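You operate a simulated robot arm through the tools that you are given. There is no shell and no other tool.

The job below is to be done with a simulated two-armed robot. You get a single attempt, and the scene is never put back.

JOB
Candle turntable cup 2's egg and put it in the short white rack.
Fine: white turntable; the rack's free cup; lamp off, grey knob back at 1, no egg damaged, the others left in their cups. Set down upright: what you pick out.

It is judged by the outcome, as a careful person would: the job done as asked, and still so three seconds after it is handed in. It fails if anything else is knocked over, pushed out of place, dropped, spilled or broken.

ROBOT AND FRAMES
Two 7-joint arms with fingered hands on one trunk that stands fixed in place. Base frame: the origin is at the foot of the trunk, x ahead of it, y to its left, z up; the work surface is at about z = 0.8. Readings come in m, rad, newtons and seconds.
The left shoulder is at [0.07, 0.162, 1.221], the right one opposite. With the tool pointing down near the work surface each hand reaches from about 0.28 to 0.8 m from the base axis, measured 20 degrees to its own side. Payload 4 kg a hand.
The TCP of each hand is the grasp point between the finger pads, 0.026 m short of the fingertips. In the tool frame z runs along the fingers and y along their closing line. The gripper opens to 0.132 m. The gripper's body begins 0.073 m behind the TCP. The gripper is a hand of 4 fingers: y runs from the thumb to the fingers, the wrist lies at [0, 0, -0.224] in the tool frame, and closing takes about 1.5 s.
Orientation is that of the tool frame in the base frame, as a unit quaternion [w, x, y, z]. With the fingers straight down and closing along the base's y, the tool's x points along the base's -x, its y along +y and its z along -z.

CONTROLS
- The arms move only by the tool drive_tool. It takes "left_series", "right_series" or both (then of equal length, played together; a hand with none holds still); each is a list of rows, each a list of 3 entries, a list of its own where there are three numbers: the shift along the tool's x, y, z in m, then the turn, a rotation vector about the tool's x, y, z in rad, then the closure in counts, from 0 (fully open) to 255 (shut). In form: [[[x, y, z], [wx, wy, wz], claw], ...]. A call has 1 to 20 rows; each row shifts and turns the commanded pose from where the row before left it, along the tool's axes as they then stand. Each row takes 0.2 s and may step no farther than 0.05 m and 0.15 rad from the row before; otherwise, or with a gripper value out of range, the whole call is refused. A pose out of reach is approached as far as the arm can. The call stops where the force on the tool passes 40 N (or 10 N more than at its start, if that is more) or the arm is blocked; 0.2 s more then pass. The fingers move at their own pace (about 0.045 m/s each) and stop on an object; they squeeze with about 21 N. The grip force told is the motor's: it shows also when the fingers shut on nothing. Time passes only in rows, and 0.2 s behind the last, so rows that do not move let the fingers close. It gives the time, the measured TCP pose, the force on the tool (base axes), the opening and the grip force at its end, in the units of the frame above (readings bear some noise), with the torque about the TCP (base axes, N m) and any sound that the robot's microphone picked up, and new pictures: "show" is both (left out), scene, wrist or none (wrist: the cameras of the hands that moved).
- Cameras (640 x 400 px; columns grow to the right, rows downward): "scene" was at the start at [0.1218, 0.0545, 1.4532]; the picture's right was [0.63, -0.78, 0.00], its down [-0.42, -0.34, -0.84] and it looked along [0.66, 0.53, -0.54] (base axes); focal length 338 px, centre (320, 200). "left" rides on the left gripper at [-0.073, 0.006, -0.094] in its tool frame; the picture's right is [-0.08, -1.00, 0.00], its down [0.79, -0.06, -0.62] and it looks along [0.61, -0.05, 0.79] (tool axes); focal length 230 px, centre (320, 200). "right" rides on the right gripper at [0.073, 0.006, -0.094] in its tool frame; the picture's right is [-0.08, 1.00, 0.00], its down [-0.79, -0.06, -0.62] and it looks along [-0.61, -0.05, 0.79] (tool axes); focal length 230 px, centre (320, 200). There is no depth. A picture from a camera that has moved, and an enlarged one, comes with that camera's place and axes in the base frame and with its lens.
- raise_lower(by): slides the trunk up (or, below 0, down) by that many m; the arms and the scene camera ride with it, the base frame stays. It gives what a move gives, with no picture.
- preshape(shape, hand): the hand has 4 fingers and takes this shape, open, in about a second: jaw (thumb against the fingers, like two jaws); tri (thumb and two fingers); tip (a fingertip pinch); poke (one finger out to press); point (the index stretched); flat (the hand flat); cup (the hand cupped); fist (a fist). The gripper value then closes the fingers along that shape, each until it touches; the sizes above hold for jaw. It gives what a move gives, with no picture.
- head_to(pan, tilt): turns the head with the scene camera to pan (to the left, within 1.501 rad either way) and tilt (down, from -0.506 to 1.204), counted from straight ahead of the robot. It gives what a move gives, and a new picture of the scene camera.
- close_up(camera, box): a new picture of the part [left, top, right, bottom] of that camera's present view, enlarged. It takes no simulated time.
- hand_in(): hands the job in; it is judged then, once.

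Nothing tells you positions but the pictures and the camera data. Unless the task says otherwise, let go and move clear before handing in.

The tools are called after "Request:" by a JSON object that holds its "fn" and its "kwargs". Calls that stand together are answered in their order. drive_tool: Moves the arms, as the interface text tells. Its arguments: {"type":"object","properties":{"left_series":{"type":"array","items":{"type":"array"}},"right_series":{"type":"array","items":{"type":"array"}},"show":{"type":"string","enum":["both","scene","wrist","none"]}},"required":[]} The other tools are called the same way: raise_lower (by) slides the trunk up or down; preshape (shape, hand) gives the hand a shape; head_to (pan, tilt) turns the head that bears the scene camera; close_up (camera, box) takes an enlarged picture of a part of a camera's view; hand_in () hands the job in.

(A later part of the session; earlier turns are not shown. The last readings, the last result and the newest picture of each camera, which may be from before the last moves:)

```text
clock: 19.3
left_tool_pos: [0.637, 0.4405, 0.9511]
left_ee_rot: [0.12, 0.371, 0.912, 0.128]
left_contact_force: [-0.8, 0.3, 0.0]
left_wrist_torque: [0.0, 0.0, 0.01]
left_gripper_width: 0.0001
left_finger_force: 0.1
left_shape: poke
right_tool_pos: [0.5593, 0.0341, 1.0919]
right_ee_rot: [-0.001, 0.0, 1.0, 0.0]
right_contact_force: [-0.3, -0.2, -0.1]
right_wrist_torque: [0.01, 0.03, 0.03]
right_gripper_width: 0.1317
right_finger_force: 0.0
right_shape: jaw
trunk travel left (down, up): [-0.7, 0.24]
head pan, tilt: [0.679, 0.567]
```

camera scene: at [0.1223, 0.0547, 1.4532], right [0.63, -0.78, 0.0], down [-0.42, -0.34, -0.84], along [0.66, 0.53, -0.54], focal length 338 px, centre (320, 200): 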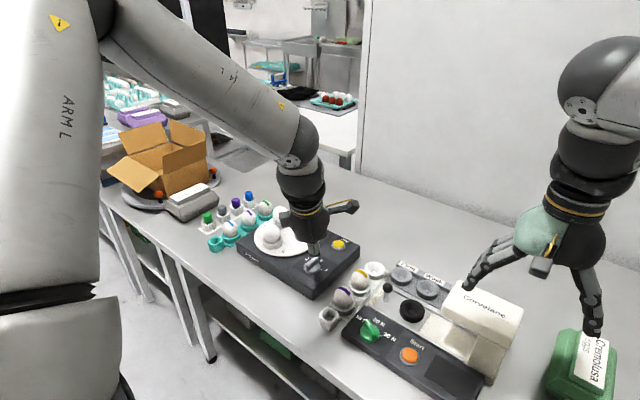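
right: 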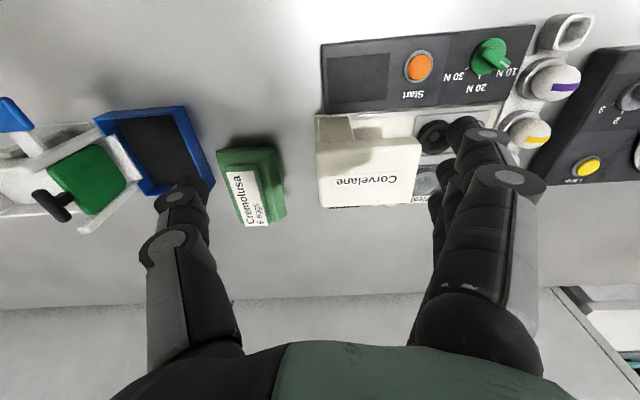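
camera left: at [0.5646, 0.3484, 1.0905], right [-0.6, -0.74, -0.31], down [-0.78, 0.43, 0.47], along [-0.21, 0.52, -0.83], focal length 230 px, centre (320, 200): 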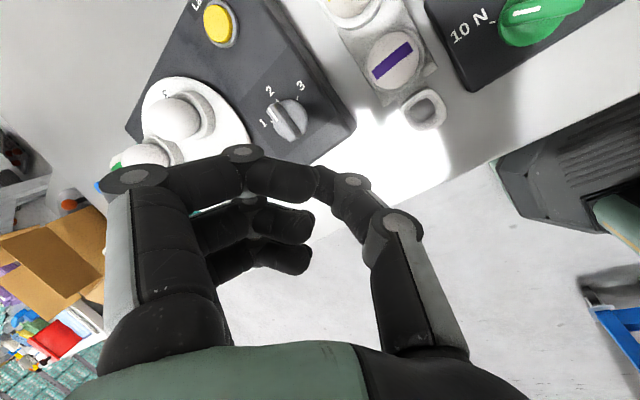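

Request:
{"fn": "drive_tool", "kwargs": {"left_series": [[[-0.0139, 0.0249, 0.0231], [0, 0, 0], 0], [[-0.0139, 0.0249, 0.0231], [0, 0, 0], 0], [[0, 0, 0], [0, 0, 0], 0]], "show": "both"}}

Request:
{"fn": "close_up", "kwargs": {"camera": "scene", "box": [270, 180, 398, 290]}}

Request:
{"fn": "close_up", "kwargs": {"camera": "right", "box": [480, 0, 640, 200]}}

```text
clock: 20.1
left_tool_pos: [0.6513, 0.4458, 0.9236]
left_ee_rot: [0.126, 0.365, 0.913, 0.129]
left_contact_force: [0.4, -0.2, -0.5]
left_wrist_torque: [0.03, 0.05, -0.02]
left_gripper_width: 0.0001
left_finger_force: 0.2
left_shape: poke
left hand out of reach, approached as far as the arm can: row 1, 2
right_tool_pos: [0.5564, 0.033, 1.0927]
right_ee_rot: [0.0, 0.0, 1.0, -0.001]
right_contact_force: [0.6, -0.5, -0.7]
right_wrist_torque: [0.01, -0.03, 0.0]
right_gripper_width: 0.1323
right_finger_force: 0.0
right_shape: jaw
trunk travel left (down, up): [-0.7, 0.24]
head pan, tilt: [0.679, 0.567]
camera scene: at [0.1211, 0.0541, 1.4533], right [0.63, -0.78, 0.0], down [-0.42, -0.34, -0.84], along [0.66, 0.53, -0.54], focal length 338 px, centre (320, 200)
camera left: at [0.6775, 0.3854, 1.0233], right [-0.58, -0.75, -0.32], down [-0.79, 0.42, 0.45], along [-0.21, 0.51, -0.83], focal length 230 px, centre (320, 200)
```

scene: 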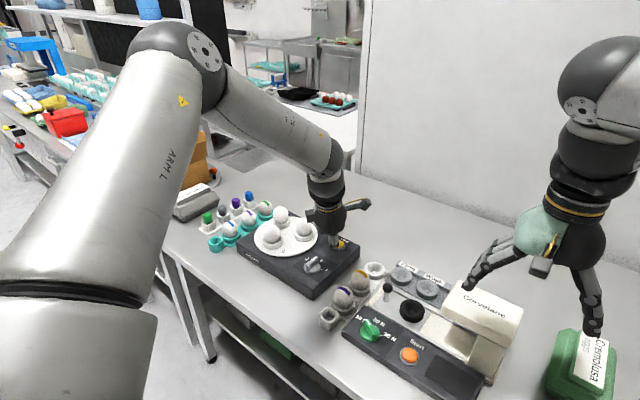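
left: 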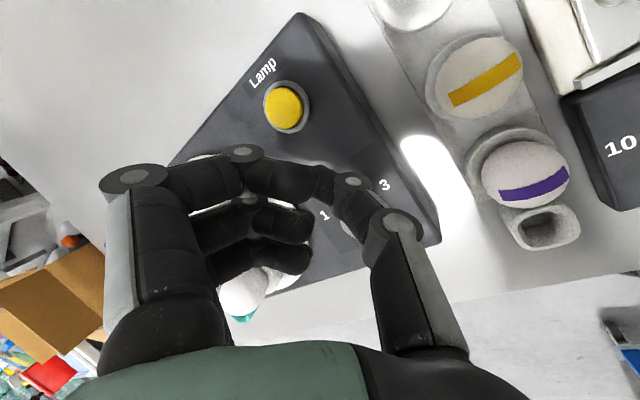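

```text
3.64 times, centred on (334, 235) of scene
camera zoom: at [0.1211, 0.0541, 1.4533], right [0.63, -0.78, 0.0], down [-0.42, -0.34, -0.84], along [0.66, 0.53, -0.54], focal length 1228 px, centre (269, 73)
```

zoom: 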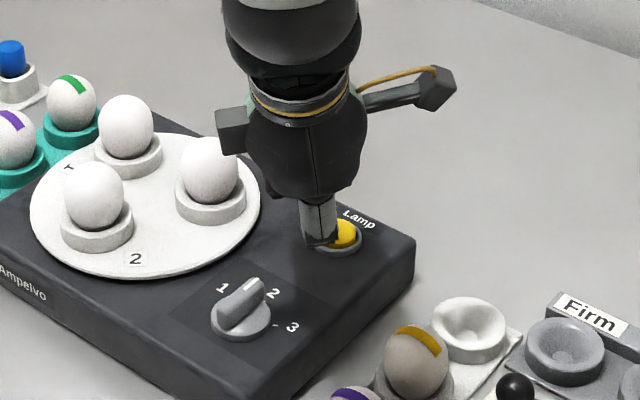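

```text
2.00 times, centred on (560, 100) of right
camera zoom: at [0.484, 0.039, 1.1865], right [0.08, 1.0, 0.0], down [0.78, -0.06, 0.62], along [0.61, -0.05, -0.79], focal length 460 px, centre (-160, 400)
```

zoom: 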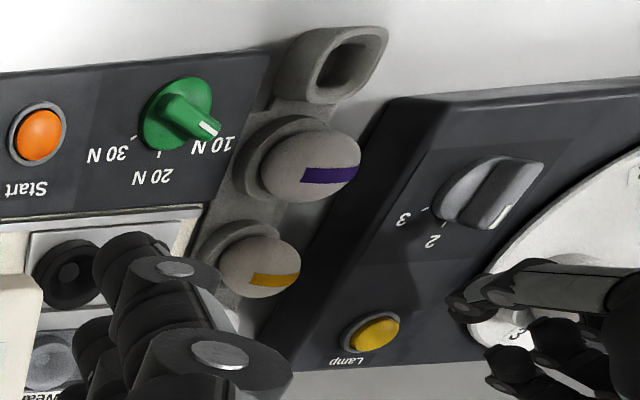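

That yaw direction runs out of reach before the button, and I've stopped short of it with the hand clear of the eggs. I'll back off, undo the tilt and yaw the other way, as I did for the knob.

Request:
{"fn": "drive_tool", "kwargs": {"left_series": [[[0, 0, -0.03], [0, 0, 0], 0], [[0, 0, -0.03], [0, 0, 0], 0], [[0.0277, -0.026, -0.0124], [0, 0, 0], 0], [[0.0277, -0.026, -0.0124], [0, 0, 0], 0], [[0, 0, 0], [0.1097, 0.0399, 0], 0], [[0, 0, 0], [0.1097, 0.0399, 0], 0], [[0, 0, 0], [0.1097, 0.0399, 0], 0], [[0, 0, 0], [0, 0, -0.147], 0], [[0, 0, 0], [0, 0, -0.147], 0], [[0, 0, 0], [0, 0, -0.147], 0], [[0, 0, 0], [0, 0, -0.147], 0], [[0, 0, 0], [0, 0, -0.147], 0], [[0, 0, 0], [0, 0, -0.147], 0]], "show": "none"}}

```text
clock: 22.9
left_tool_pos: [0.5344, 0.4138, 0.9666]
left_ee_rot: [-0.001, -0.053, 0.999, 0.001]
left_contact_force: [-1.2, 0.5, -0.3]
left_wrist_torque: [0.01, 0.0, 0.02]
left_gripper_width: 0.0001
left_finger_force: 0.0
left_shape: poke
left hand out of reach, approached as far as the arm can: row 1, 6, 7
right_tool_pos: [0.5577, 0.0344, 1.0919]
right_ee_rot: [0.0, 0.0, 1.0, 0.0]
right_contact_force: [-0.3, 0.0, -0.2]
right_wrist_torque: [0.02, -0.01, 0.01]
right_gripper_width: 0.1317
right_finger_force: 0.1
right_shape: jaw
trunk travel left (down, up): [-0.7, 0.24]
head pan, tilt: [0.679, 0.567]
```

Request:
{"fn": "drive_tool", "kwargs": {"left_series": [[[0, 0, -0.02], [0, 0, -0.1466], 0], [[0, 0, 0], [0, 0, -0.1466], 0], [[0, 0, 0], [0, 0, -0.1466], 0], [[0, 0, 0], [0, 0, -0.1466], 0], [[0, 0, 0], [0, 0, -0.1466], 0], [[0, 0, 0], [0, 0, -0.1466], 0], [[0, 0, 0], [0, 0, -0.1466], 0], [[0, 0, 0], [0, 0, -0.1466], 0], [[0, 0, 0], [0, 0, -0.1466], 0], [[0, 0, 0], [0, 0, -0.1466], 0]], "show": "scene"}}

```text
clock: 25.1
left_tool_pos: [0.5337, 0.4144, 0.9876]
left_ee_rot: [0.0, -0.707, 0.707, -0.001]
left_contact_force: [0.7, -0.3, 0.4]
left_wrist_torque: [0.0, -0.01, -0.07]
left_gripper_width: 0.0
left_finger_force: 0.1
left_shape: poke
right_tool_pos: [0.5583, 0.0342, 1.0935]
right_ee_rot: [0.0, 0.0, 1.0, 0.0]
right_contact_force: [-0.5, 0.6, -0.1]
right_wrist_torque: [0.02, -0.02, 0.0]
right_gripper_width: 0.1319
right_finger_force: 0.0
right_shape: jaw
trunk travel left (down, up): [-0.7, 0.24]
head pan, tilt: [0.679, 0.567]
camera scene: at [0.1219, 0.0546, 1.4532], right [0.63, -0.78, 0.0], down [-0.42, -0.34, -0.84], along [0.66, 0.53, -0.54], focal length 338 px, centre (320, 200)
```

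scene: 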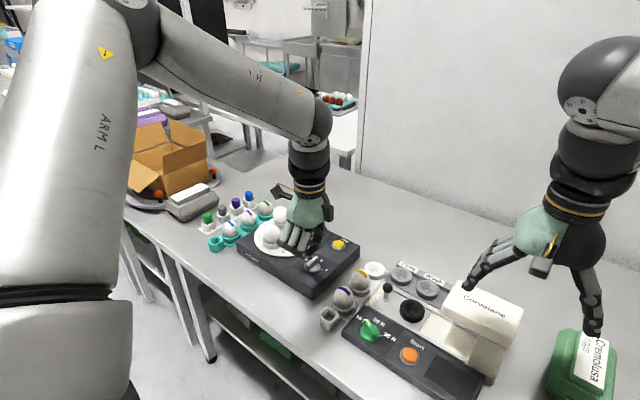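

Yaw +90° is reachable here, with the curled fingers pointing back over the box. Now I'll tilt outward and advance toward the button.

Request:
{"fn": "drive_tool", "kwargs": {"left_series": [[[0, 0, 0], [0.1057, -0.0493, 0], 0], [[0, 0, 0], [0.1057, -0.0493, 0], 0], [[0, 0, 0], [0.1057, -0.0493, 0], 0], [[0, 0, 0], [0, 0, 0], 0]], "show": "none"}}

```text
clock: 26.1
left_tool_pos: [0.5357, 0.4141, 0.9859]
left_ee_rot: [0.164, -0.695, 0.697, -0.061]
left_contact_force: [0.0, 0.0, -0.4]
left_wrist_torque: [0.01, -0.04, 0.01]
left_gripper_width: 0.0
left_finger_force: 0.0
left_shape: poke
right_tool_pos: [0.5581, 0.0334, 1.093]
right_ee_rot: [0.0, 0.0, 1.0, 0.0]
right_contact_force: [0.1, 0.1, -0.3]
right_wrist_torque: [-0.02, 0.0, 0.03]
right_gripper_width: 0.1317
right_finger_force: 0.0
right_shape: jaw
trunk travel left (down, up): [-0.7, 0.24]
head pan, tilt: [0.679, 0.567]
```

Request:
{"fn": "drive_tool", "kwargs": {"left_series": [[[-0.0074, -0.0281, 0.0224], [0, 0, 0], 0], [[-0.0074, -0.0281, 0.0224], [0, 0, 0], 0], [[-0.0074, -0.0281, 0.0224], [0, 0, 0], 0]], "show": "none"}}

```text
clock: 26.9
left_tool_pos: [0.6376, 0.4442, 0.9538]
left_ee_rot: [0.164, -0.695, 0.698, -0.06]
left_contact_force: [0.4, 0.1, -0.1]
left_wrist_torque: [0.0, 0.02, 0.04]
left_gripper_width: 0.0
left_finger_force: 0.1
left_shape: poke
right_tool_pos: [0.5579, 0.0323, 1.0921]
right_ee_rot: [-0.001, 0.0, 1.0, -0.001]
right_contact_force: [-0.1, 0.3, -0.2]
right_wrist_torque: [0.0, 0.01, 0.06]
right_gripper_width: 0.1318
right_finger_force: 0.0
right_shape: jaw
trunk travel left (down, up): [-0.7, 0.24]
head pan, tilt: [0.679, 0.567]
```

Request:
{"fn": "drive_tool", "kwargs": {"left_series": [[[-0.0074, -0.0281, 0.0224], [0, 0, 0], 0], [[-0.0074, -0.0281, 0.0224], [0, 0, 0], 0], [[0, 0, 0], [0, 0, 0], 0]], "show": "both"}}

Request:
{"fn": "close_up", "kwargs": {"camera": "scene", "box": [270, 180, 398, 290]}}

Request:
{"fn": "close_up", "kwargs": {"camera": "right", "box": [480, 0, 640, 200]}}

```text
clock: 27.7
left_tool_pos: [0.6993, 0.4635, 0.9314]
left_ee_rot: [0.163, -0.695, 0.697, -0.061]
left_contact_force: [-0.7, -0.6, -0.8]
left_wrist_torque: [0.0, -0.04, -0.01]
left_gripper_width: 0.0
left_finger_force: 0.1
left_shape: poke
right_tool_pos: [0.5561, 0.0332, 1.0941]
right_ee_rot: [0.001, 0.0, 1.0, 0.0]
right_contact_force: [-0.1, 0.0, 0.6]
right_wrist_torque: [0.03, -0.03, -0.01]
right_gripper_width: 0.1317
right_finger_force: 0.0
right_shape: jaw
trunk travel left (down, up): [-0.7, 0.24]
head pan, tilt: [0.679, 0.567]
camera scene: at [0.1201, 0.0542, 1.4534], right [0.63, -0.78, 0.0], down [-0.42, -0.34, -0.84], along [0.66, 0.53, -0.54], focal length 338 px, centre (320, 200)
camera left: at [0.6637, 0.5234, 1.0295], right [0.95, 0.05, 0.32], down [-0.12, -0.87, 0.48], along [0.3, -0.5, -0.81], focal length 230 px, centre (320, 200)
```

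scene: 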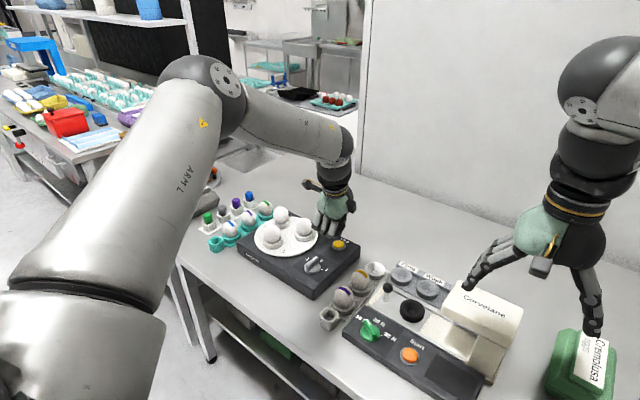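
left: 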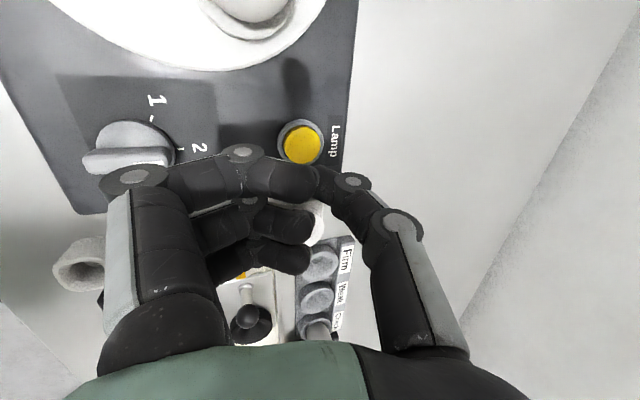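

```text
3.64 times, centred on (334, 235) of scene
camera zoom: at [0.1201, 0.0542, 1.4534], right [0.63, -0.78, 0.0], down [-0.42, -0.34, -0.84], along [0.66, 0.53, -0.54], focal length 1228 px, centre (269, 73)
```

zoom: 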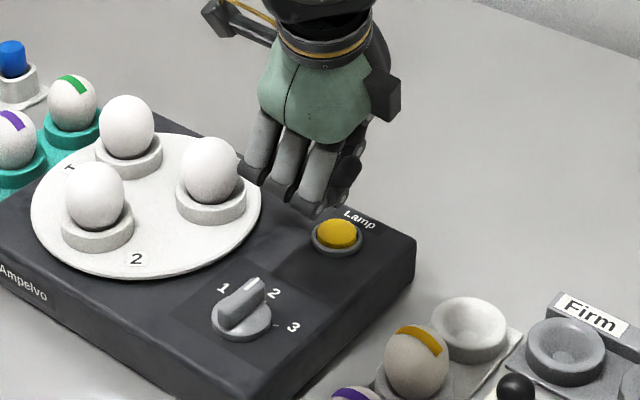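

```text
2.00 times, centred on (560, 100) of right
camera zoom: at [0.4832, 0.0391, 1.1869], right [0.08, 1.0, 0.0], down [0.78, -0.06, 0.62], along [0.62, -0.05, -0.79], focal length 460 px, centre (-160, 400)
```

zoom: 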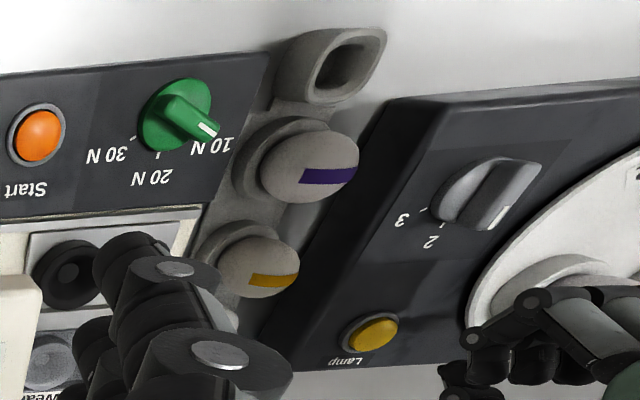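

The reach works now and the thumb tip is just above the lamp button at about (0.712, 0.468). I'll go down close to it, correcting 4 mm in x.

Request:
{"fn": "drive_tool", "kwargs": {"left_series": [[[0.0032, 0.0032, 0.0224], [0, 0, 0], 0], [[0.0029, 0.0063, 0.0188], [0, 0, 0], 0], [[0, 0, 0], [0, 0, 0], 0]], "show": "wrist"}}

Request:
{"fn": "close_up", "kwargs": {"camera": "scene", "box": [300, 200, 380, 270]}}

```text
clock: 28.5
left_tool_pos: [0.7002, 0.4639, 0.8899]
left_ee_rot: [0.164, -0.695, 0.698, -0.06]
left_contact_force: [-0.1, 0.0, 0.3]
left_wrist_torque: [0.0, 0.03, 0.0]
left_gripper_width: 0.0002
left_finger_force: 0.0
left_shape: poke
left hand out of reach, approached as far as the arm can: row 2
right_tool_pos: [0.5579, 0.0327, 1.0936]
right_ee_rot: [-0.001, 0.0, 1.0, 0.0]
right_contact_force: [-0.5, 0.4, -0.1]
right_wrist_torque: [-0.01, -0.03, -0.03]
right_gripper_width: 0.1322
right_finger_force: 0.0
right_shape: jaw
trunk travel left (down, up): [-0.7, 0.24]
head pan, tilt: [0.679, 0.567]
camera left: at [0.6651, 0.5231, 0.9874], right [0.95, 0.05, 0.32], down [-0.12, -0.87, 0.48], along [0.3, -0.5, -0.81], focal length 230 px, centre (320, 200)
```

left: 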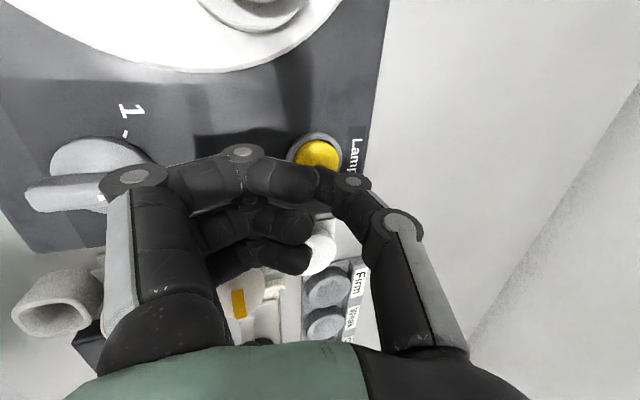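

```text
5.71 times, centred on (340, 235) of scene
camera zoom: at [0.1218, 0.0543, 1.4533], right [0.63, -0.78, 0.0], down [-0.42, -0.34, -0.84], along [0.66, 0.53, -0.54], focal length 1930 px, centre (206, 0)
```

zoom: 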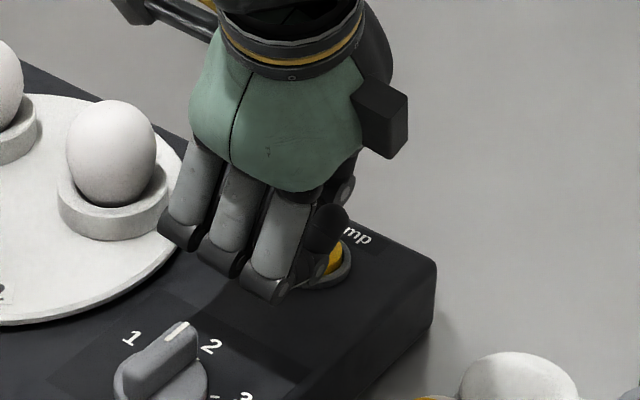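

The arm's reach ends about 13 mm above the button, with the tip well centred over it. Lowering the trunk slightly carries the hand straight down, so I'll press that way in small steps and watch the force.

Request:
{"fn": "raise_lower", "kwargs": {"by": -0.008}}

Request:
{"fn": "close_up", "kwargs": {"camera": "scene", "box": [300, 190, 380, 260]}}

Request:
{"fn": "close_up", "kwargs": {"camera": "right", "box": [540, 90, 640, 190]}}

```text
clock: 29.1
left_tool_pos: [0.7013, 0.464, 0.8817]
left_ee_rot: [0.165, -0.695, 0.697, -0.061]
left_contact_force: [-1.1, 0.9, 0.4]
left_wrist_torque: [-0.02, 0.01, 0.0]
left_gripper_width: 0.0
left_finger_force: 0.1
left_shape: poke
right_tool_pos: [0.5575, 0.0341, 1.0845]
right_ee_rot: [0.0, -0.001, 1.0, 0.001]
right_contact_force: [0.2, -0.7, -0.8]
right_wrist_torque: [0.0, -0.01, 0.0]
right_gripper_width: 0.1314
right_finger_force: 0.0
right_shape: jaw
trunk travel left (down, up): [-0.692, 0.248]
head pan, tilt: [0.679, 0.567]
```

```text
5.71 times, centred on (340, 225) of scene
camera zoom: at [0.1217, 0.0543, 1.4452], right [0.63, -0.78, 0.0], down [-0.42, -0.34, -0.84], along [0.66, 0.53, -0.54], focal length 1930 px, centre (206, 57)
```

zoom: 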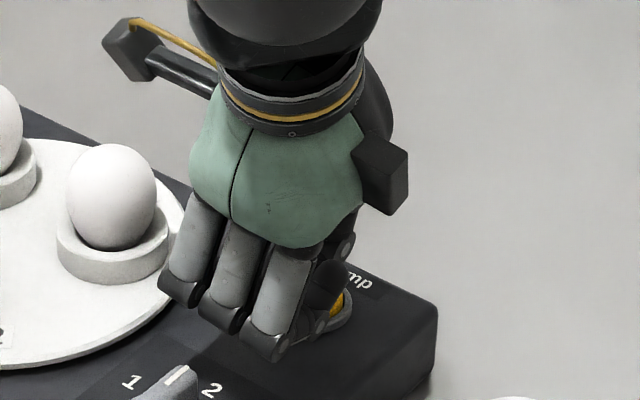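

```text
4.00 times, centred on (590, 140) of right
camera zoom: at [0.4846, 0.0392, 1.1782], right [0.08, 1.0, 0.0], down [0.79, -0.06, 0.62], along [0.61, -0.05, -0.79], focal length 920 px, centre (-760, 440)
```

zoom: 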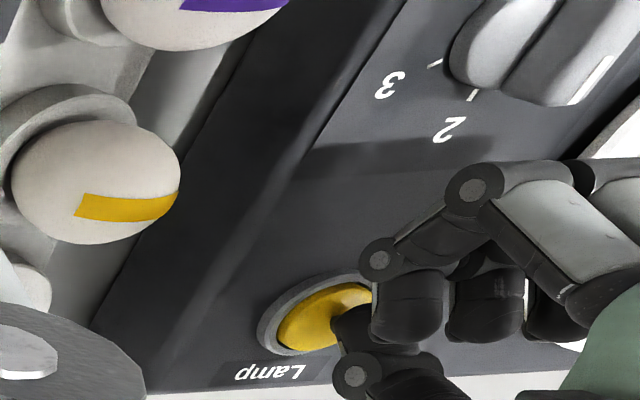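

Request:
{"fn": "raise_lower", "kwargs": {"by": -0.006}}

Request:
{"fn": "close_up", "kwargs": {"camera": "right", "box": [540, 90, 640, 190]}}

Request:
{"fn": "close_up", "kwargs": {"camera": "scene", "box": [230, 160, 390, 270]}}

```text
clock: 29.6
left_tool_pos: [0.7, 0.4643, 0.878]
left_ee_rot: [0.165, -0.695, 0.697, -0.061]
left_contact_force: [0.3, 1.1, 5.9]
left_wrist_torque: [-0.01, -0.07, 0.0]
left_gripper_width: 0.0
left_finger_force: 0.1
left_shape: poke
right_tool_pos: [0.5574, 0.0321, 1.08]
right_ee_rot: [0.0, 0.0, 1.0, -0.001]
right_contact_force: [0.0, 0.0, -1.0]
right_wrist_torque: [0.0, 0.0, -0.01]
right_gripper_width: 0.1317
right_finger_force: 0.2
right_shape: jaw
trunk travel left (down, up): [-0.686, 0.254]
head pan, tilt: [0.679, 0.567]
heard: click
```

```text
4.00 times, centred on (590, 140) of right
camera zoom: at [0.4838, 0.0389, 1.1726], right [0.08, 1.0, 0.0], down [0.78, -0.06, 0.62], along [0.62, -0.05, -0.79], focal length 920 px, centre (-760, 440)
```

zoom: 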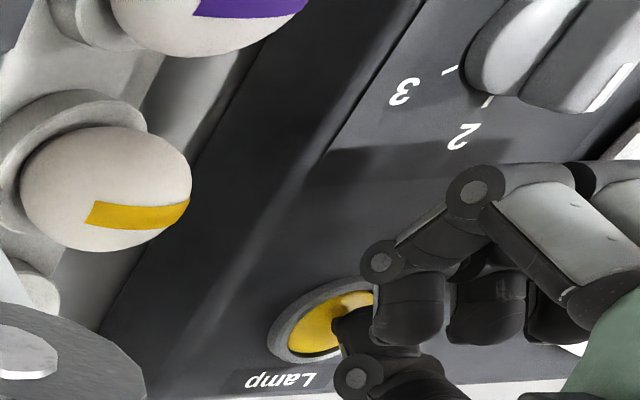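

```text
3.64 times, centred on (310, 215) of scene
camera zoom: at [0.1207, 0.054, 1.4394], right [0.63, -0.78, 0.0], down [-0.42, -0.34, -0.84], along [0.66, 0.53, -0.54], focal length 1228 px, centre (356, 146)
```

zoom: 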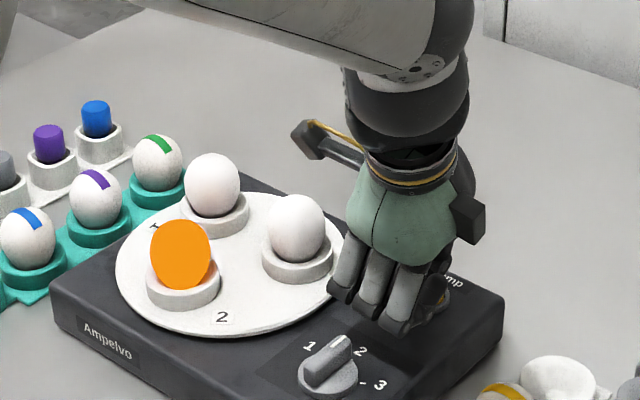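

A click sounded and cup 2's egg glows orange, so the lamp is on and it is being candled. I'll look at it closely, then lift off the button to see whether the lamp latches.

Request:
{"fn": "close_up", "kwargs": {"camera": "scene", "box": [255, 215, 305, 250]}}

Request:
{"fn": "raise_lower", "kwargs": {"by": 0.014}}

Request:
{"fn": "close_up", "kwargs": {"camera": "scene", "box": [230, 170, 390, 280]}}

```text
11.43 times, centred on (280, 232) of scene
camera zoom: at [0.1207, 0.054, 1.4394], right [0.63, -0.78, 0.0], down [-0.42, -0.34, -0.84], along [0.66, 0.53, -0.54], focal length 3859 px, centre (777, -171)
```

zoom: 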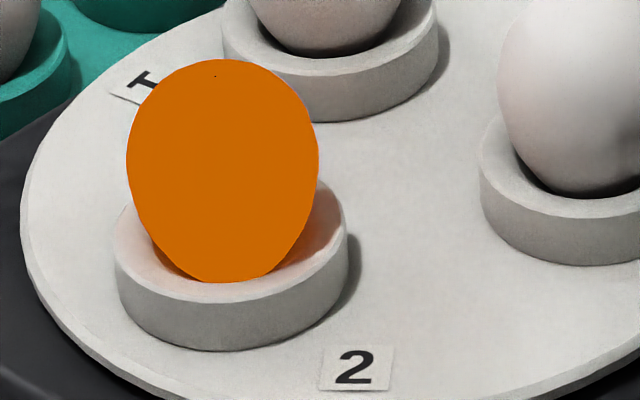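

```text
clock: 30.2
left_tool_pos: [0.7004, 0.4637, 0.8895]
left_ee_rot: [0.164, -0.695, 0.698, -0.061]
left_contact_force: [-0.4, 0.5, 1.0]
left_wrist_torque: [-0.01, 0.0, 0.0]
left_gripper_width: 0.0
left_finger_force: 0.0
left_shape: poke
right_tool_pos: [0.5573, 0.0341, 1.0944]
right_ee_rot: [0.001, 0.0, 1.0, 0.0]
right_contact_force: [0.3, -0.1, 0.0]
right_wrist_torque: [0.02, 0.0, 0.01]
right_gripper_width: 0.1321
right_finger_force: 0.1
right_shape: jaw
trunk travel left (down, up): [-0.7, 0.24]
head pan, tilt: [0.679, 0.567]
```

```text
3.64 times, centred on (310, 225) of scene
camera zoom: at [0.1216, 0.0543, 1.4532], right [0.63, -0.78, 0.0], down [-0.42, -0.34, -0.84], along [0.66, 0.53, -0.54], focal length 1228 px, centre (356, 109)
```

zoom: 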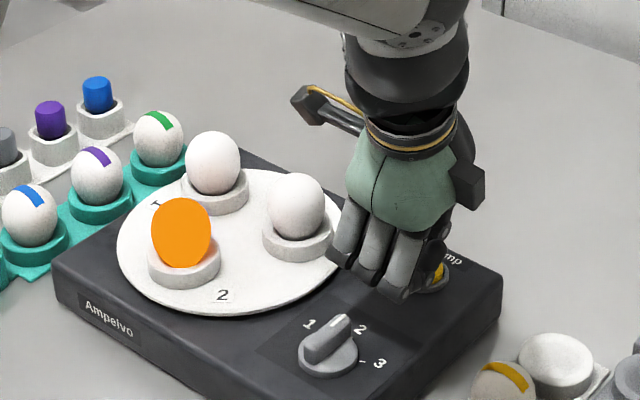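

The lamp latches on, and cup 2's egg glows evenly. I'll hold a couple of seconds with it lit, and meanwhile recheck the free cup in the rack.

Request:
{"fn": "drive_tool", "kwargs": {"left_series": [[[0, 0, 0], [0, 0, 0], 0], [[0, 0, 0], [0, 0, 0], 0], [[0, 0, 0], [0, 0, 0], 0], [[0, 0, 0], [0, 0, 0], 0], [[0, 0, 0], [0, 0, 0], 0], [[0, 0, 0], [0, 0, 0], 0], [[0, 0, 0], [0, 0, 0], 0], [[0, 0, 0], [0, 0, 0], 0], [[0, 0, 0], [0, 0, 0], 0], [[0, 0, 0], [0, 0, 0], 0]], "show": "none"}}

Request:
{"fn": "close_up", "kwargs": {"camera": "scene", "box": [310, 250, 420, 330]}}

Request:
{"fn": "close_up", "kwargs": {"camera": "left", "box": [220, 120, 400, 330]}}

```text
clock: 32.4
left_tool_pos: [0.7015, 0.4634, 0.8898]
left_ee_rot: [0.164, -0.696, 0.697, -0.06]
left_contact_force: [0.6, 0.0, 0.3]
left_wrist_torque: [0.0, -0.03, 0.02]
left_gripper_width: 0.0
left_finger_force: 0.1
left_shape: poke
right_tool_pos: [0.557, 0.0321, 1.0922]
right_ee_rot: [0.0, -0.001, 1.0, 0.0]
right_contact_force: [-0.5, 0.5, -0.1]
right_wrist_torque: [0.0, -0.03, 0.0]
right_gripper_width: 0.132
right_finger_force: 0.0
right_shape: jaw
trunk travel left (down, up): [-0.7, 0.24]
head pan, tilt: [0.679, 0.567]
```

```text
5.00 times, centred on (365, 290) of scene
camera zoom: at [0.1219, 0.0545, 1.4532], right [0.63, -0.78, 0.0], down [-0.42, -0.34, -0.84], along [0.66, 0.53, -0.54], focal length 1688 px, centre (95, -250)
```

zoom: 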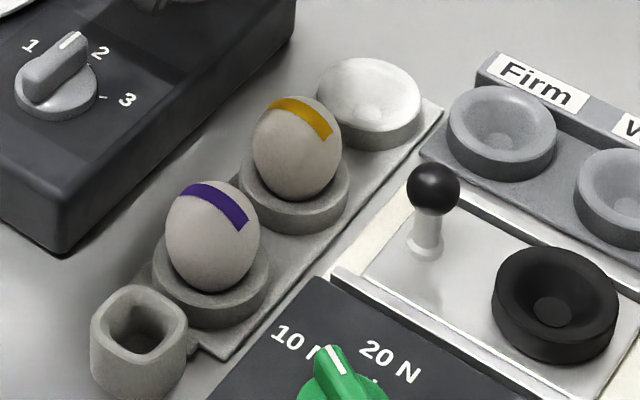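

```text
1.90 times, centred on (310, 225) of left
camera zoom: at [0.6653, 0.5232, 0.9874], right [0.95, 0.05, 0.32], down [-0.12, -0.87, 0.48], along [0.3, -0.5, -0.81], focal length 438 px, centre (339, 152)
```

zoom: 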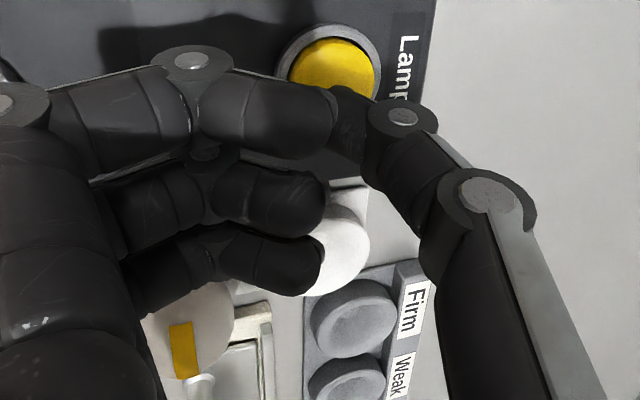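

The cup is an empty bowl, so it is the free one. Candling is done; I'll press again to switch the lamp off.

Request:
{"fn": "raise_lower", "kwargs": {"by": -0.008}}

Request:
{"fn": "raise_lower", "kwargs": {"by": -0.006}}

Request:
{"fn": "close_up", "kwargs": {"camera": "scene", "box": [230, 160, 390, 270]}}

```text
clock: 33.0
left_tool_pos: [0.7011, 0.4636, 0.882]
left_ee_rot: [0.165, -0.696, 0.696, -0.061]
left_contact_force: [0.6, 0.0, 0.6]
left_wrist_torque: [-0.04, -0.01, -0.01]
left_gripper_width: 0.0
left_finger_force: 0.1
left_shape: poke
right_tool_pos: [0.5571, 0.034, 1.0839]
right_ee_rot: [0.0, 0.0, 1.0, 0.0]
right_contact_force: [0.7, -0.1, -0.3]
right_wrist_torque: [-0.01, 0.02, 0.0]
right_gripper_width: 0.132
right_finger_force: 0.1
right_shape: jaw
trunk travel left (down, up): [-0.692, 0.248]
head pan, tilt: [0.679, 0.567]
```

```text
clock: 33.6
left_tool_pos: [0.7011, 0.4636, 0.8776]
left_ee_rot: [0.165, -0.695, 0.697, -0.062]
left_contact_force: [0.5, 0.5, 6.3]
left_wrist_torque: [0.05, -0.02, -0.02]
left_gripper_width: 0.0
left_finger_force: 0.1
left_shape: poke
right_tool_pos: [0.5569, 0.0326, 1.0794]
right_ee_rot: [0.0, 0.0, 1.0, 0.001]
right_contact_force: [0.6, -0.9, -0.1]
right_wrist_torque: [0.02, -0.01, 0.01]
right_gripper_width: 0.1318
right_finger_force: 0.0
right_shape: jaw
trunk travel left (down, up): [-0.686, 0.254]
head pan, tilt: [0.679, 0.567]
heard: click
```

```text
3.64 times, centred on (310, 215) of scene
camera zoom: at [0.1207, 0.0539, 1.4394], right [0.63, -0.78, 0.0], down [-0.42, -0.34, -0.84], along [0.66, 0.53, -0.54], focal length 1228 px, centre (356, 146)
```

zoom: 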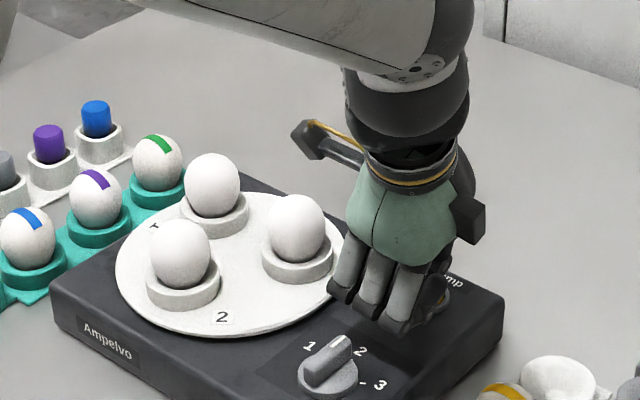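

The click came and the egg no longer glows, so the lamp is off. I'll lift off the button, check it stays off, then retract the way I came.

Request:
{"fn": "raise_lower", "kwargs": {"by": 0.014}}

Request:
{"fn": "drive_tool", "kwargs": {"left_series": [[[-0.003, -0.0063, -0.0188], [0, 0, 0], 0], [[-0.003, -0.0063, -0.0188], [0, 0, 0], 0], [[0.0074, 0.0281, -0.0224], [0, 0, 0], 0], [[0.0074, 0.0281, -0.0224], [0, 0, 0], 0], [[0.0074, 0.0281, -0.0224], [0, 0, 0], 0], [[0.0074, 0.0281, -0.0224], [0, 0, 0], 0]], "show": "scene"}}

Request:
{"fn": "close_up", "kwargs": {"camera": "scene", "box": [230, 170, 390, 280]}}

```text
clock: 34.2
left_tool_pos: [0.6998, 0.4637, 0.8902]
left_ee_rot: [0.164, -0.695, 0.698, -0.06]
left_contact_force: [1.0, 0.6, 0.1]
left_wrist_torque: [-0.04, 0.02, -0.02]
left_gripper_width: 0.0
left_finger_force: 0.0
left_shape: poke
right_tool_pos: [0.5581, 0.0334, 1.0934]
right_ee_rot: [0.0, 0.0, 1.0, 0.0]
right_contact_force: [-0.1, 1.0, 0.3]
right_wrist_torque: [0.0, 0.04, -0.01]
right_gripper_width: 0.1321
right_finger_force: 0.1
right_shape: jaw
trunk travel left (down, up): [-0.7, 0.24]
head pan, tilt: [0.679, 0.567]
```

```text
clock: 35.6
left_tool_pos: [0.5641, 0.4261, 0.9777]
left_ee_rot: [0.164, -0.695, 0.697, -0.061]
left_contact_force: [-0.8, 0.1, 0.0]
left_wrist_torque: [-0.03, -0.02, 0.0]
left_gripper_width: 0.0
left_finger_force: 0.1
left_shape: poke
right_tool_pos: [0.5564, 0.0333, 1.0931]
right_ee_rot: [0.001, 0.0, 1.0, 0.0]
right_contact_force: [-0.9, -0.4, -0.1]
right_wrist_torque: [0.0, -0.03, 0.01]
right_gripper_width: 0.1319
right_finger_force: 0.1
right_shape: jaw
trunk travel left (down, up): [-0.7, 0.24]
head pan, tilt: [0.679, 0.567]
camera scene: at [0.1198, 0.0544, 1.4534], right [0.63, -0.78, 0.0], down [-0.42, -0.34, -0.84], along [0.66, 0.53, -0.54], focal length 338 px, centre (320, 200)
```

scene: 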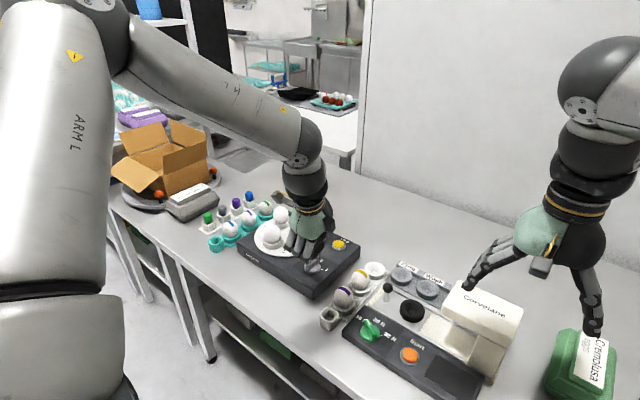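

```text
3.64 times, centred on (310, 225) of scene
camera zoom: at [0.1198, 0.0544, 1.4534], right [0.63, -0.78, 0.0], down [-0.42, -0.34, -0.84], along [0.66, 0.53, -0.54], focal length 1228 px, centre (356, 109)
```

zoom: 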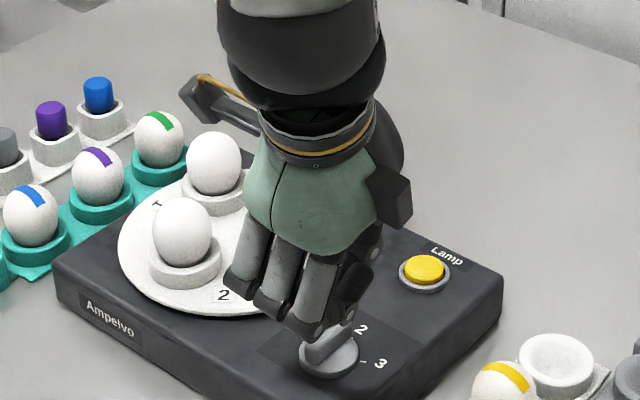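

The lamp stays off. I'll undo the tilt, rise, and yaw to about +30°, then open the jaw for the egg.

Request:
{"fn": "drive_tool", "kwargs": {"left_series": [[[0, 0, -0.03], [-0.1057, 0.0493, 0], 0], [[0, 0, -0.03], [-0.1057, 0.0493, 0], 0], [[0, 0, -0.02], [-0.1057, 0.0493, 0], 0], [[0, 0, 0], [0, 0, 0.131], 0], [[0, 0, 0], [0, 0, 0.131], 0], [[0, 0, 0], [0, 0, 0.131], 0], [[0, 0, 0], [0, 0, 0.131], 0], [[0, 0, 0], [0, 0, 0.131], 0], [[0, 0, 0], [0, 0, 0.131], 0], [[0, 0, 0], [0, 0, 0.131], 0], [[0, 0, 0], [0, 0, 0.131], 0]], "show": "none"}}

Request:
{"fn": "preshape", "kwargs": {"hand": "left", "shape": "jaw"}}

```text
clock: 38.0
left_tool_pos: [0.548, 0.417, 1.0525]
left_ee_rot: [0.002, -0.255, 0.967, -0.001]
left_contact_force: [0.9, 0.3, -0.5]
left_wrist_torque: [0.02, -0.03, -0.03]
left_gripper_width: 0.0
left_finger_force: 0.1
left_shape: poke
right_tool_pos: [0.5569, 0.0325, 1.0933]
right_ee_rot: [-0.001, 0.0, 1.0, 0.0]
right_contact_force: [-0.4, 0.3, 0.4]
right_wrist_torque: [0.0, 0.0, -0.01]
right_gripper_width: 0.1317
right_finger_force: 0.1
right_shape: jaw
trunk travel left (down, up): [-0.7, 0.24]
head pan, tilt: [0.679, 0.567]
```

```text
clock: 38.9
left_tool_pos: [0.5489, 0.4164, 1.0523]
left_ee_rot: [0.001, -0.256, 0.967, 0.0]
left_contact_force: [-0.2, 0.4, 0.4]
left_wrist_torque: [0.02, 0.01, -0.05]
left_gripper_width: 0.132
left_finger_force: 0.0
left_shape: jaw
right_tool_pos: [0.5585, 0.0317, 1.0921]
right_ee_rot: [0.0, -0.001, 1.0, 0.001]
right_contact_force: [-0.2, -0.5, 1.0]
right_wrist_torque: [0.0, -0.03, 0.01]
right_gripper_width: 0.1319
right_finger_force: 0.1
right_shape: jaw
trunk travel left (down, up): [-0.7, 0.24]
head pan, tilt: [0.679, 0.567]
```

Request:
{"fn": "drive_tool", "kwargs": {"left_series": [[[0, 0, 0], [0, -0.1, 0], 0], [[0, 0, 0], [0, -0.1, 0], 0], [[-0.0261, 0.0281, 0.0155], [0, 0, 0], 0], [[-0.0261, 0.0281, 0.0155], [0, 0, 0], 0], [[-0.0261, 0.0281, 0.0155], [0, 0, 0], 0]], "show": "none"}}

```text
clock: 40.1
left_tool_pos: [0.5833, 0.5366, 1.0203]
left_ee_rot: [0.098, -0.254, 0.962, 0.024]
left_contact_force: [0.0, -0.1, -0.2]
left_wrist_torque: [-0.06, 0.04, 0.01]
left_gripper_width: 0.1319
left_finger_force: 0.1
left_shape: jaw
right_tool_pos: [0.5582, 0.0341, 1.0915]
right_ee_rot: [0.0, 0.0, 1.0, -0.001]
right_contact_force: [-0.1, 0.4, 1.0]
right_wrist_torque: [-0.04, -0.01, 0.0]
right_gripper_width: 0.1321
right_finger_force: 0.0
right_shape: jaw
trunk travel left (down, up): [-0.7, 0.24]
head pan, tilt: [0.679, 0.567]
```

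Request:
{"fn": "drive_tool", "kwargs": {"left_series": [[[-0.0261, 0.0281, 0.0155], [0, 0, 0], 0], [[-0.0261, 0.0281, 0.0155], [0, 0, 0], 0], [[0, 0, 0], [0, 0, 0], 0]], "show": "both"}}

Request:
{"fn": "close_up", "kwargs": {"camera": "scene", "box": [230, 160, 374, 280]}}

```text
clock: 40.9
left_tool_pos: [0.6015, 0.61, 1.0018]
left_ee_rot: [0.099, -0.255, 0.962, 0.026]
left_contact_force: [-0.2, -0.2, 0.2]
left_wrist_torque: [0.03, -0.03, 0.03]
left_gripper_width: 0.132
left_finger_force: 0.1
left_shape: jaw
right_tool_pos: [0.5571, 0.0313, 1.0932]
right_ee_rot: [0.001, 0.0, 1.0, 0.001]
right_contact_force: [0.5, -0.3, 1.4]
right_wrist_torque: [0.02, -0.01, 0.0]
right_gripper_width: 0.1317
right_finger_force: 0.0
right_shape: jaw
trunk travel left (down, up): [-0.7, 0.24]
head pan, tilt: [0.679, 0.567]
camera scene: at [0.1209, 0.0532, 1.4534], right [0.63, -0.78, 0.0], down [-0.42, -0.34, -0.84], along [0.66, 0.53, -0.54], focal length 338 px, centre (320, 200)
camera left: at [0.6454, 0.6415, 1.1094], right [0.56, -0.83, 0.02], down [-0.75, -0.49, 0.45], along [-0.36, -0.26, -0.89], focal length 230 px, centre (320, 200)
```

scene: 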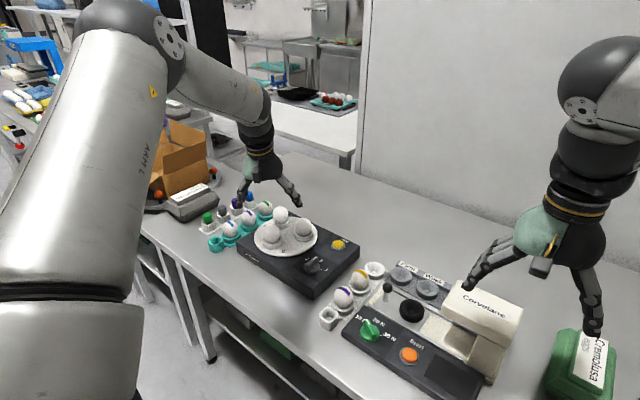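
left: 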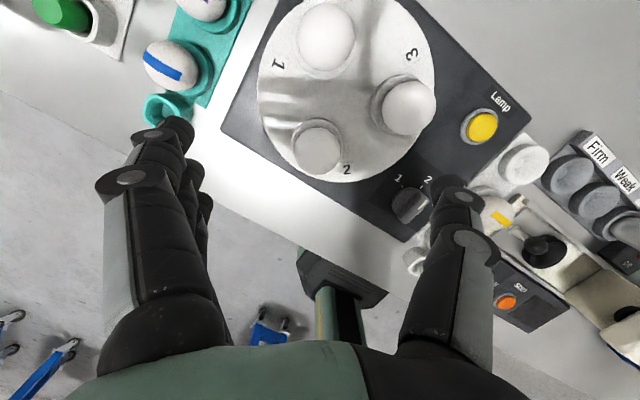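

```text
3.33 times, centred on (302, 220) of scene
camera zoom: at [0.1209, 0.0532, 1.4534], right [0.63, -0.78, 0.0], down [-0.42, -0.34, -0.84], along [0.66, 0.53, -0.54], focal length 1126 px, centre (380, 133)
```

zoom: 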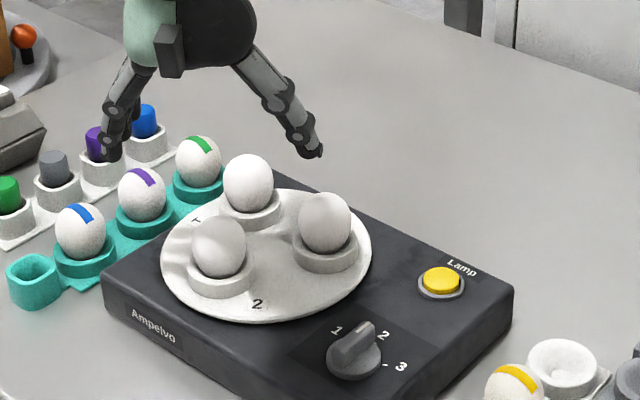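

Reach is good over egg 2 with this orientation. I'll measure the egg's position precisely in the wrist view.

Request:
{"fn": "close_up", "kwargs": {"camera": "left", "box": [240, 80, 400, 200]}}

Request:
{"fn": "close_up", "kwargs": {"camera": "scene", "box": [255, 205, 319, 245]}}

```text
3.33 times, centred on (320, 140) of left
camera zoom: at [0.6454, 0.6415, 1.1094], right [0.56, -0.83, 0.02], down [-0.75, -0.49, 0.45], along [-0.36, -0.26, -0.89], focal length 767 px, centre (320, 400)
```

zoom: 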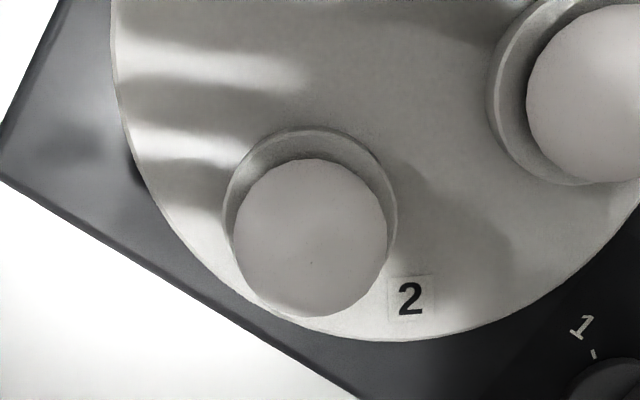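

```text
10.00 times, centred on (287, 225) of scene
camera zoom: at [0.1209, 0.0532, 1.4534], right [0.63, -0.78, 0.0], down [-0.42, -0.34, -0.84], along [0.66, 0.53, -0.54], focal length 3377 px, centre (650, -50)
```

zoom: 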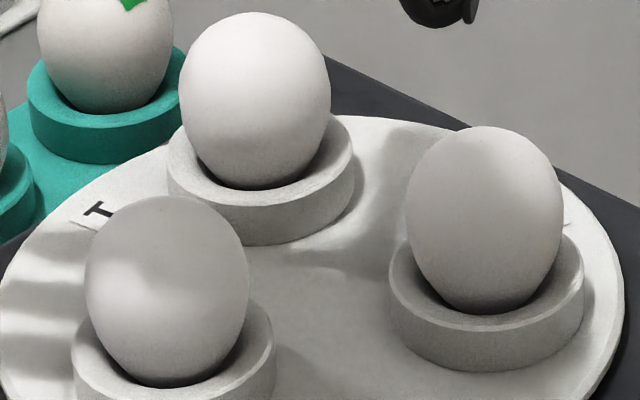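

Egg 2 sits at about (0.600, 0.609, 0.885) with a diameter of about 45 mm. I'll partly close to about 85 mm and come down around it, pausing part way to check the alignment.

Request:
{"fn": "drive_tool", "kwargs": {"left_series": [[[0, 0, 0], [0, 0, 0], 91], [[0.0068, 0, 0.0273], [0, 0, 0], 91], [[0.0068, 0, 0.0273], [0, 0, 0], 91], [[0.0068, 0, 0.0273], [0, 0, 0], 91], [[0, 0, 0], [0, 0, 0], 91]], "show": "both"}}

Request:
{"fn": "close_up", "kwargs": {"camera": "scene", "box": [230, 175, 326, 250]}}

Request:
{"fn": "close_up", "kwargs": {"camera": "left", "box": [200, 80, 440, 260]}}

```text
clock: 42.1
left_tool_pos: [0.5989, 0.6082, 0.9199]
left_ee_rot: [0.098, -0.255, 0.962, 0.024]
left_contact_force: [-0.2, 0.1, -0.1]
left_wrist_torque: [0.01, -0.01, 0.01]
left_gripper_width: 0.0854
left_finger_force: 0.0
left_shape: jaw
right_tool_pos: [0.5584, 0.0339, 1.093]
right_ee_rot: [-0.001, 0.0, 1.0, 0.0]
right_contact_force: [-0.9, 1.1, -0.7]
right_wrist_torque: [0.01, 0.0, 0.0]
right_gripper_width: 0.132
right_finger_force: 0.1
right_shape: jaw
trunk travel left (down, up): [-0.7, 0.24]
head pan, tilt: [0.679, 0.567]
camera scene: at [0.1215, 0.0542, 1.4533], right [0.63, -0.78, 0.0], down [-0.42, -0.34, -0.84], along [0.66, 0.53, -0.54], focal length 338 px, centre (320, 200)
camera left: at [0.6416, 0.6401, 1.026], right [0.56, -0.83, 0.02], down [-0.74, -0.5, 0.45], along [-0.36, -0.26, -0.89], focal length 230 px, centre (320, 200)
```

scene: 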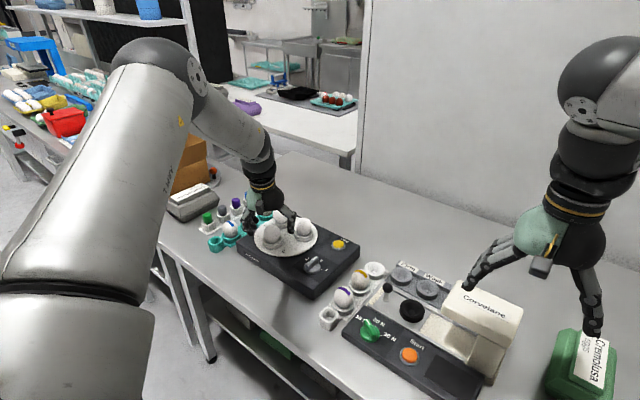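
left: 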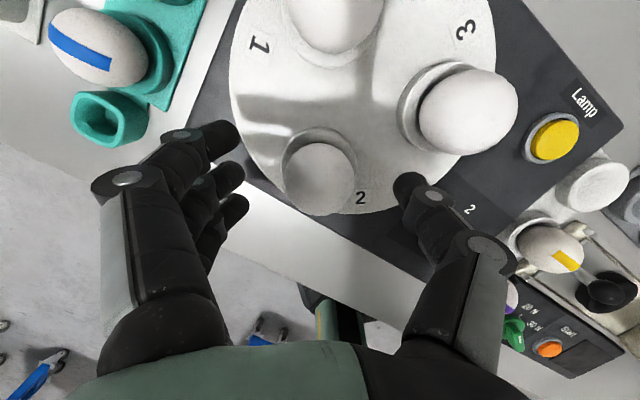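

```text
5.33 times, centred on (278, 212) of scene
camera zoom: at [0.1215, 0.0542, 1.4533], right [0.63, -0.78, 0.0], down [-0.42, -0.34, -0.84], along [0.66, 0.53, -0.54], focal length 1801 px, centre (544, 133)
```

zoom: 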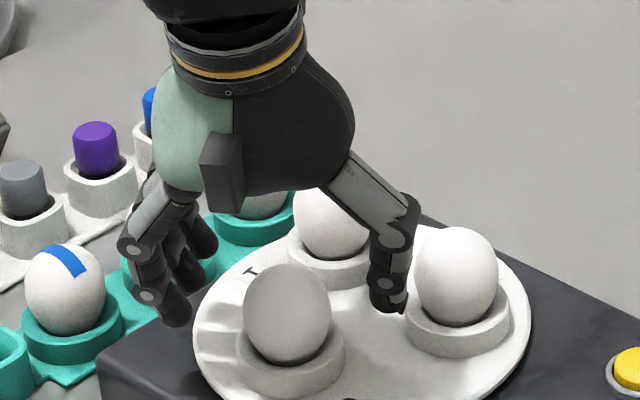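

```text
2.22 times, centred on (320, 170) of left
camera zoom: at [0.6416, 0.6401, 1.026], right [0.56, -0.83, 0.02], down [-0.74, -0.5, 0.45], along [-0.36, -0.26, -0.89], focal length 511 px, centre (320, 267)
```

zoom: 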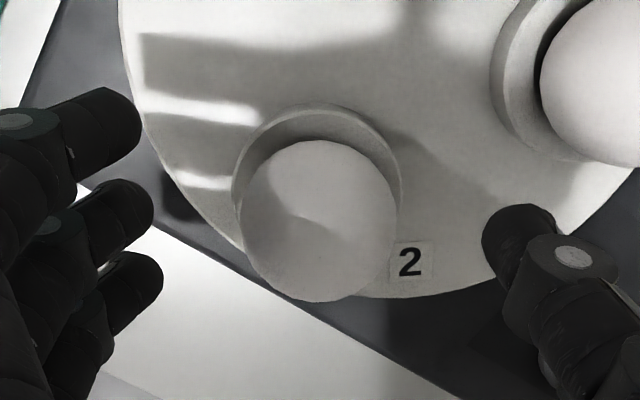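

The egg is centred between the fingers. I'll go down the last 22 mm so the pads straddle its widest part, with the fingertips above the cup rim.

Request:
{"fn": "drive_tool", "kwargs": {"left_series": [[[0.0037, 0, 0.0105], [0, 0, 0], 91], [[0.0037, 0, 0.0105], [0, 0, 0], 91], [[0, 0, 0], [0, 0, 0], 91]], "show": "wrist"}}

Request:
{"fn": "close_up", "kwargs": {"camera": "scene", "box": [235, 185, 315, 250]}}

Request:
{"fn": "close_up", "kwargs": {"camera": "left", "box": [200, 100, 440, 280]}}

```text
clock: 42.9
left_tool_pos: [0.5955, 0.6075, 0.8951]
left_ee_rot: [0.098, -0.255, 0.962, 0.025]
left_contact_force: [-0.4, 0.1, 0.8]
left_wrist_torque: [-0.03, 0.01, 0.02]
left_gripper_width: 0.0856
left_finger_force: 0.1
left_shape: jaw
right_tool_pos: [0.5568, 0.0338, 1.0923]
right_ee_rot: [0.0, 0.0, 1.0, 0.0]
right_contact_force: [0.3, 0.1, -0.1]
right_wrist_torque: [-0.02, 0.02, 0.02]
right_gripper_width: 0.132
right_finger_force: 0.1
right_shape: jaw
trunk travel left (down, up): [-0.7, 0.24]
head pan, tilt: [0.679, 0.567]
camera left: at [0.639, 0.6387, 1.0028], right [0.56, -0.83, 0.02], down [-0.75, -0.49, 0.45], along [-0.36, -0.26, -0.89], focal length 230 px, centre (320, 200)
```

left: 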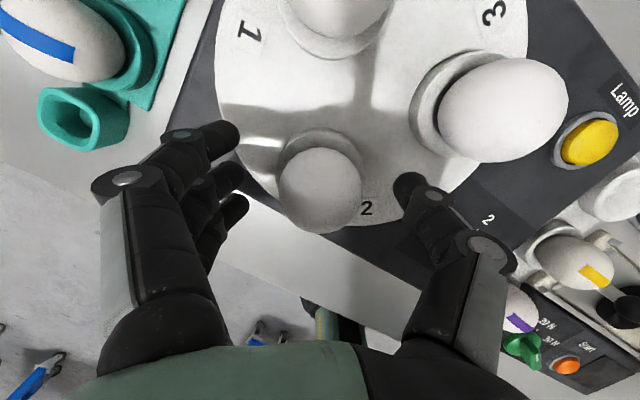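

```text
6.15 times, centred on (275, 218) of scene
camera zoom: at [0.1218, 0.0544, 1.4532], right [0.63, -0.78, 0.0], down [-0.42, -0.34, -0.84], along [0.66, 0.53, -0.54], focal length 2078 px, centre (597, 92)
```

zoom: 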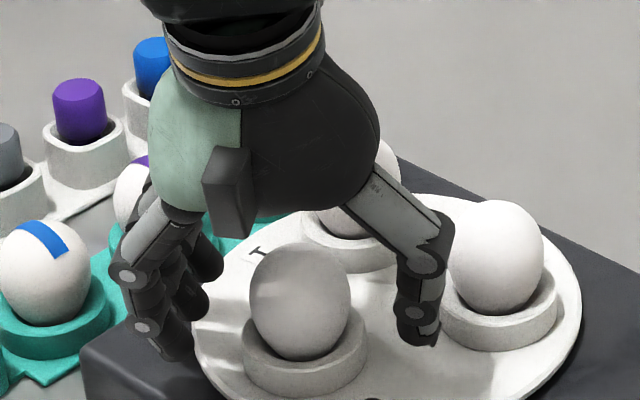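

```text
2.22 times, centred on (320, 190) of left
camera zoom: at [0.639, 0.6387, 1.0028], right [0.56, -0.83, 0.02], down [-0.75, -0.49, 0.45], along [-0.36, -0.26, -0.89], focal length 511 px, centre (320, 222)
```

zoom: 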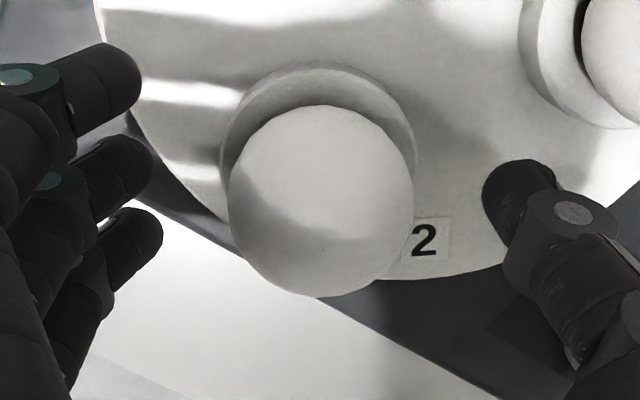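

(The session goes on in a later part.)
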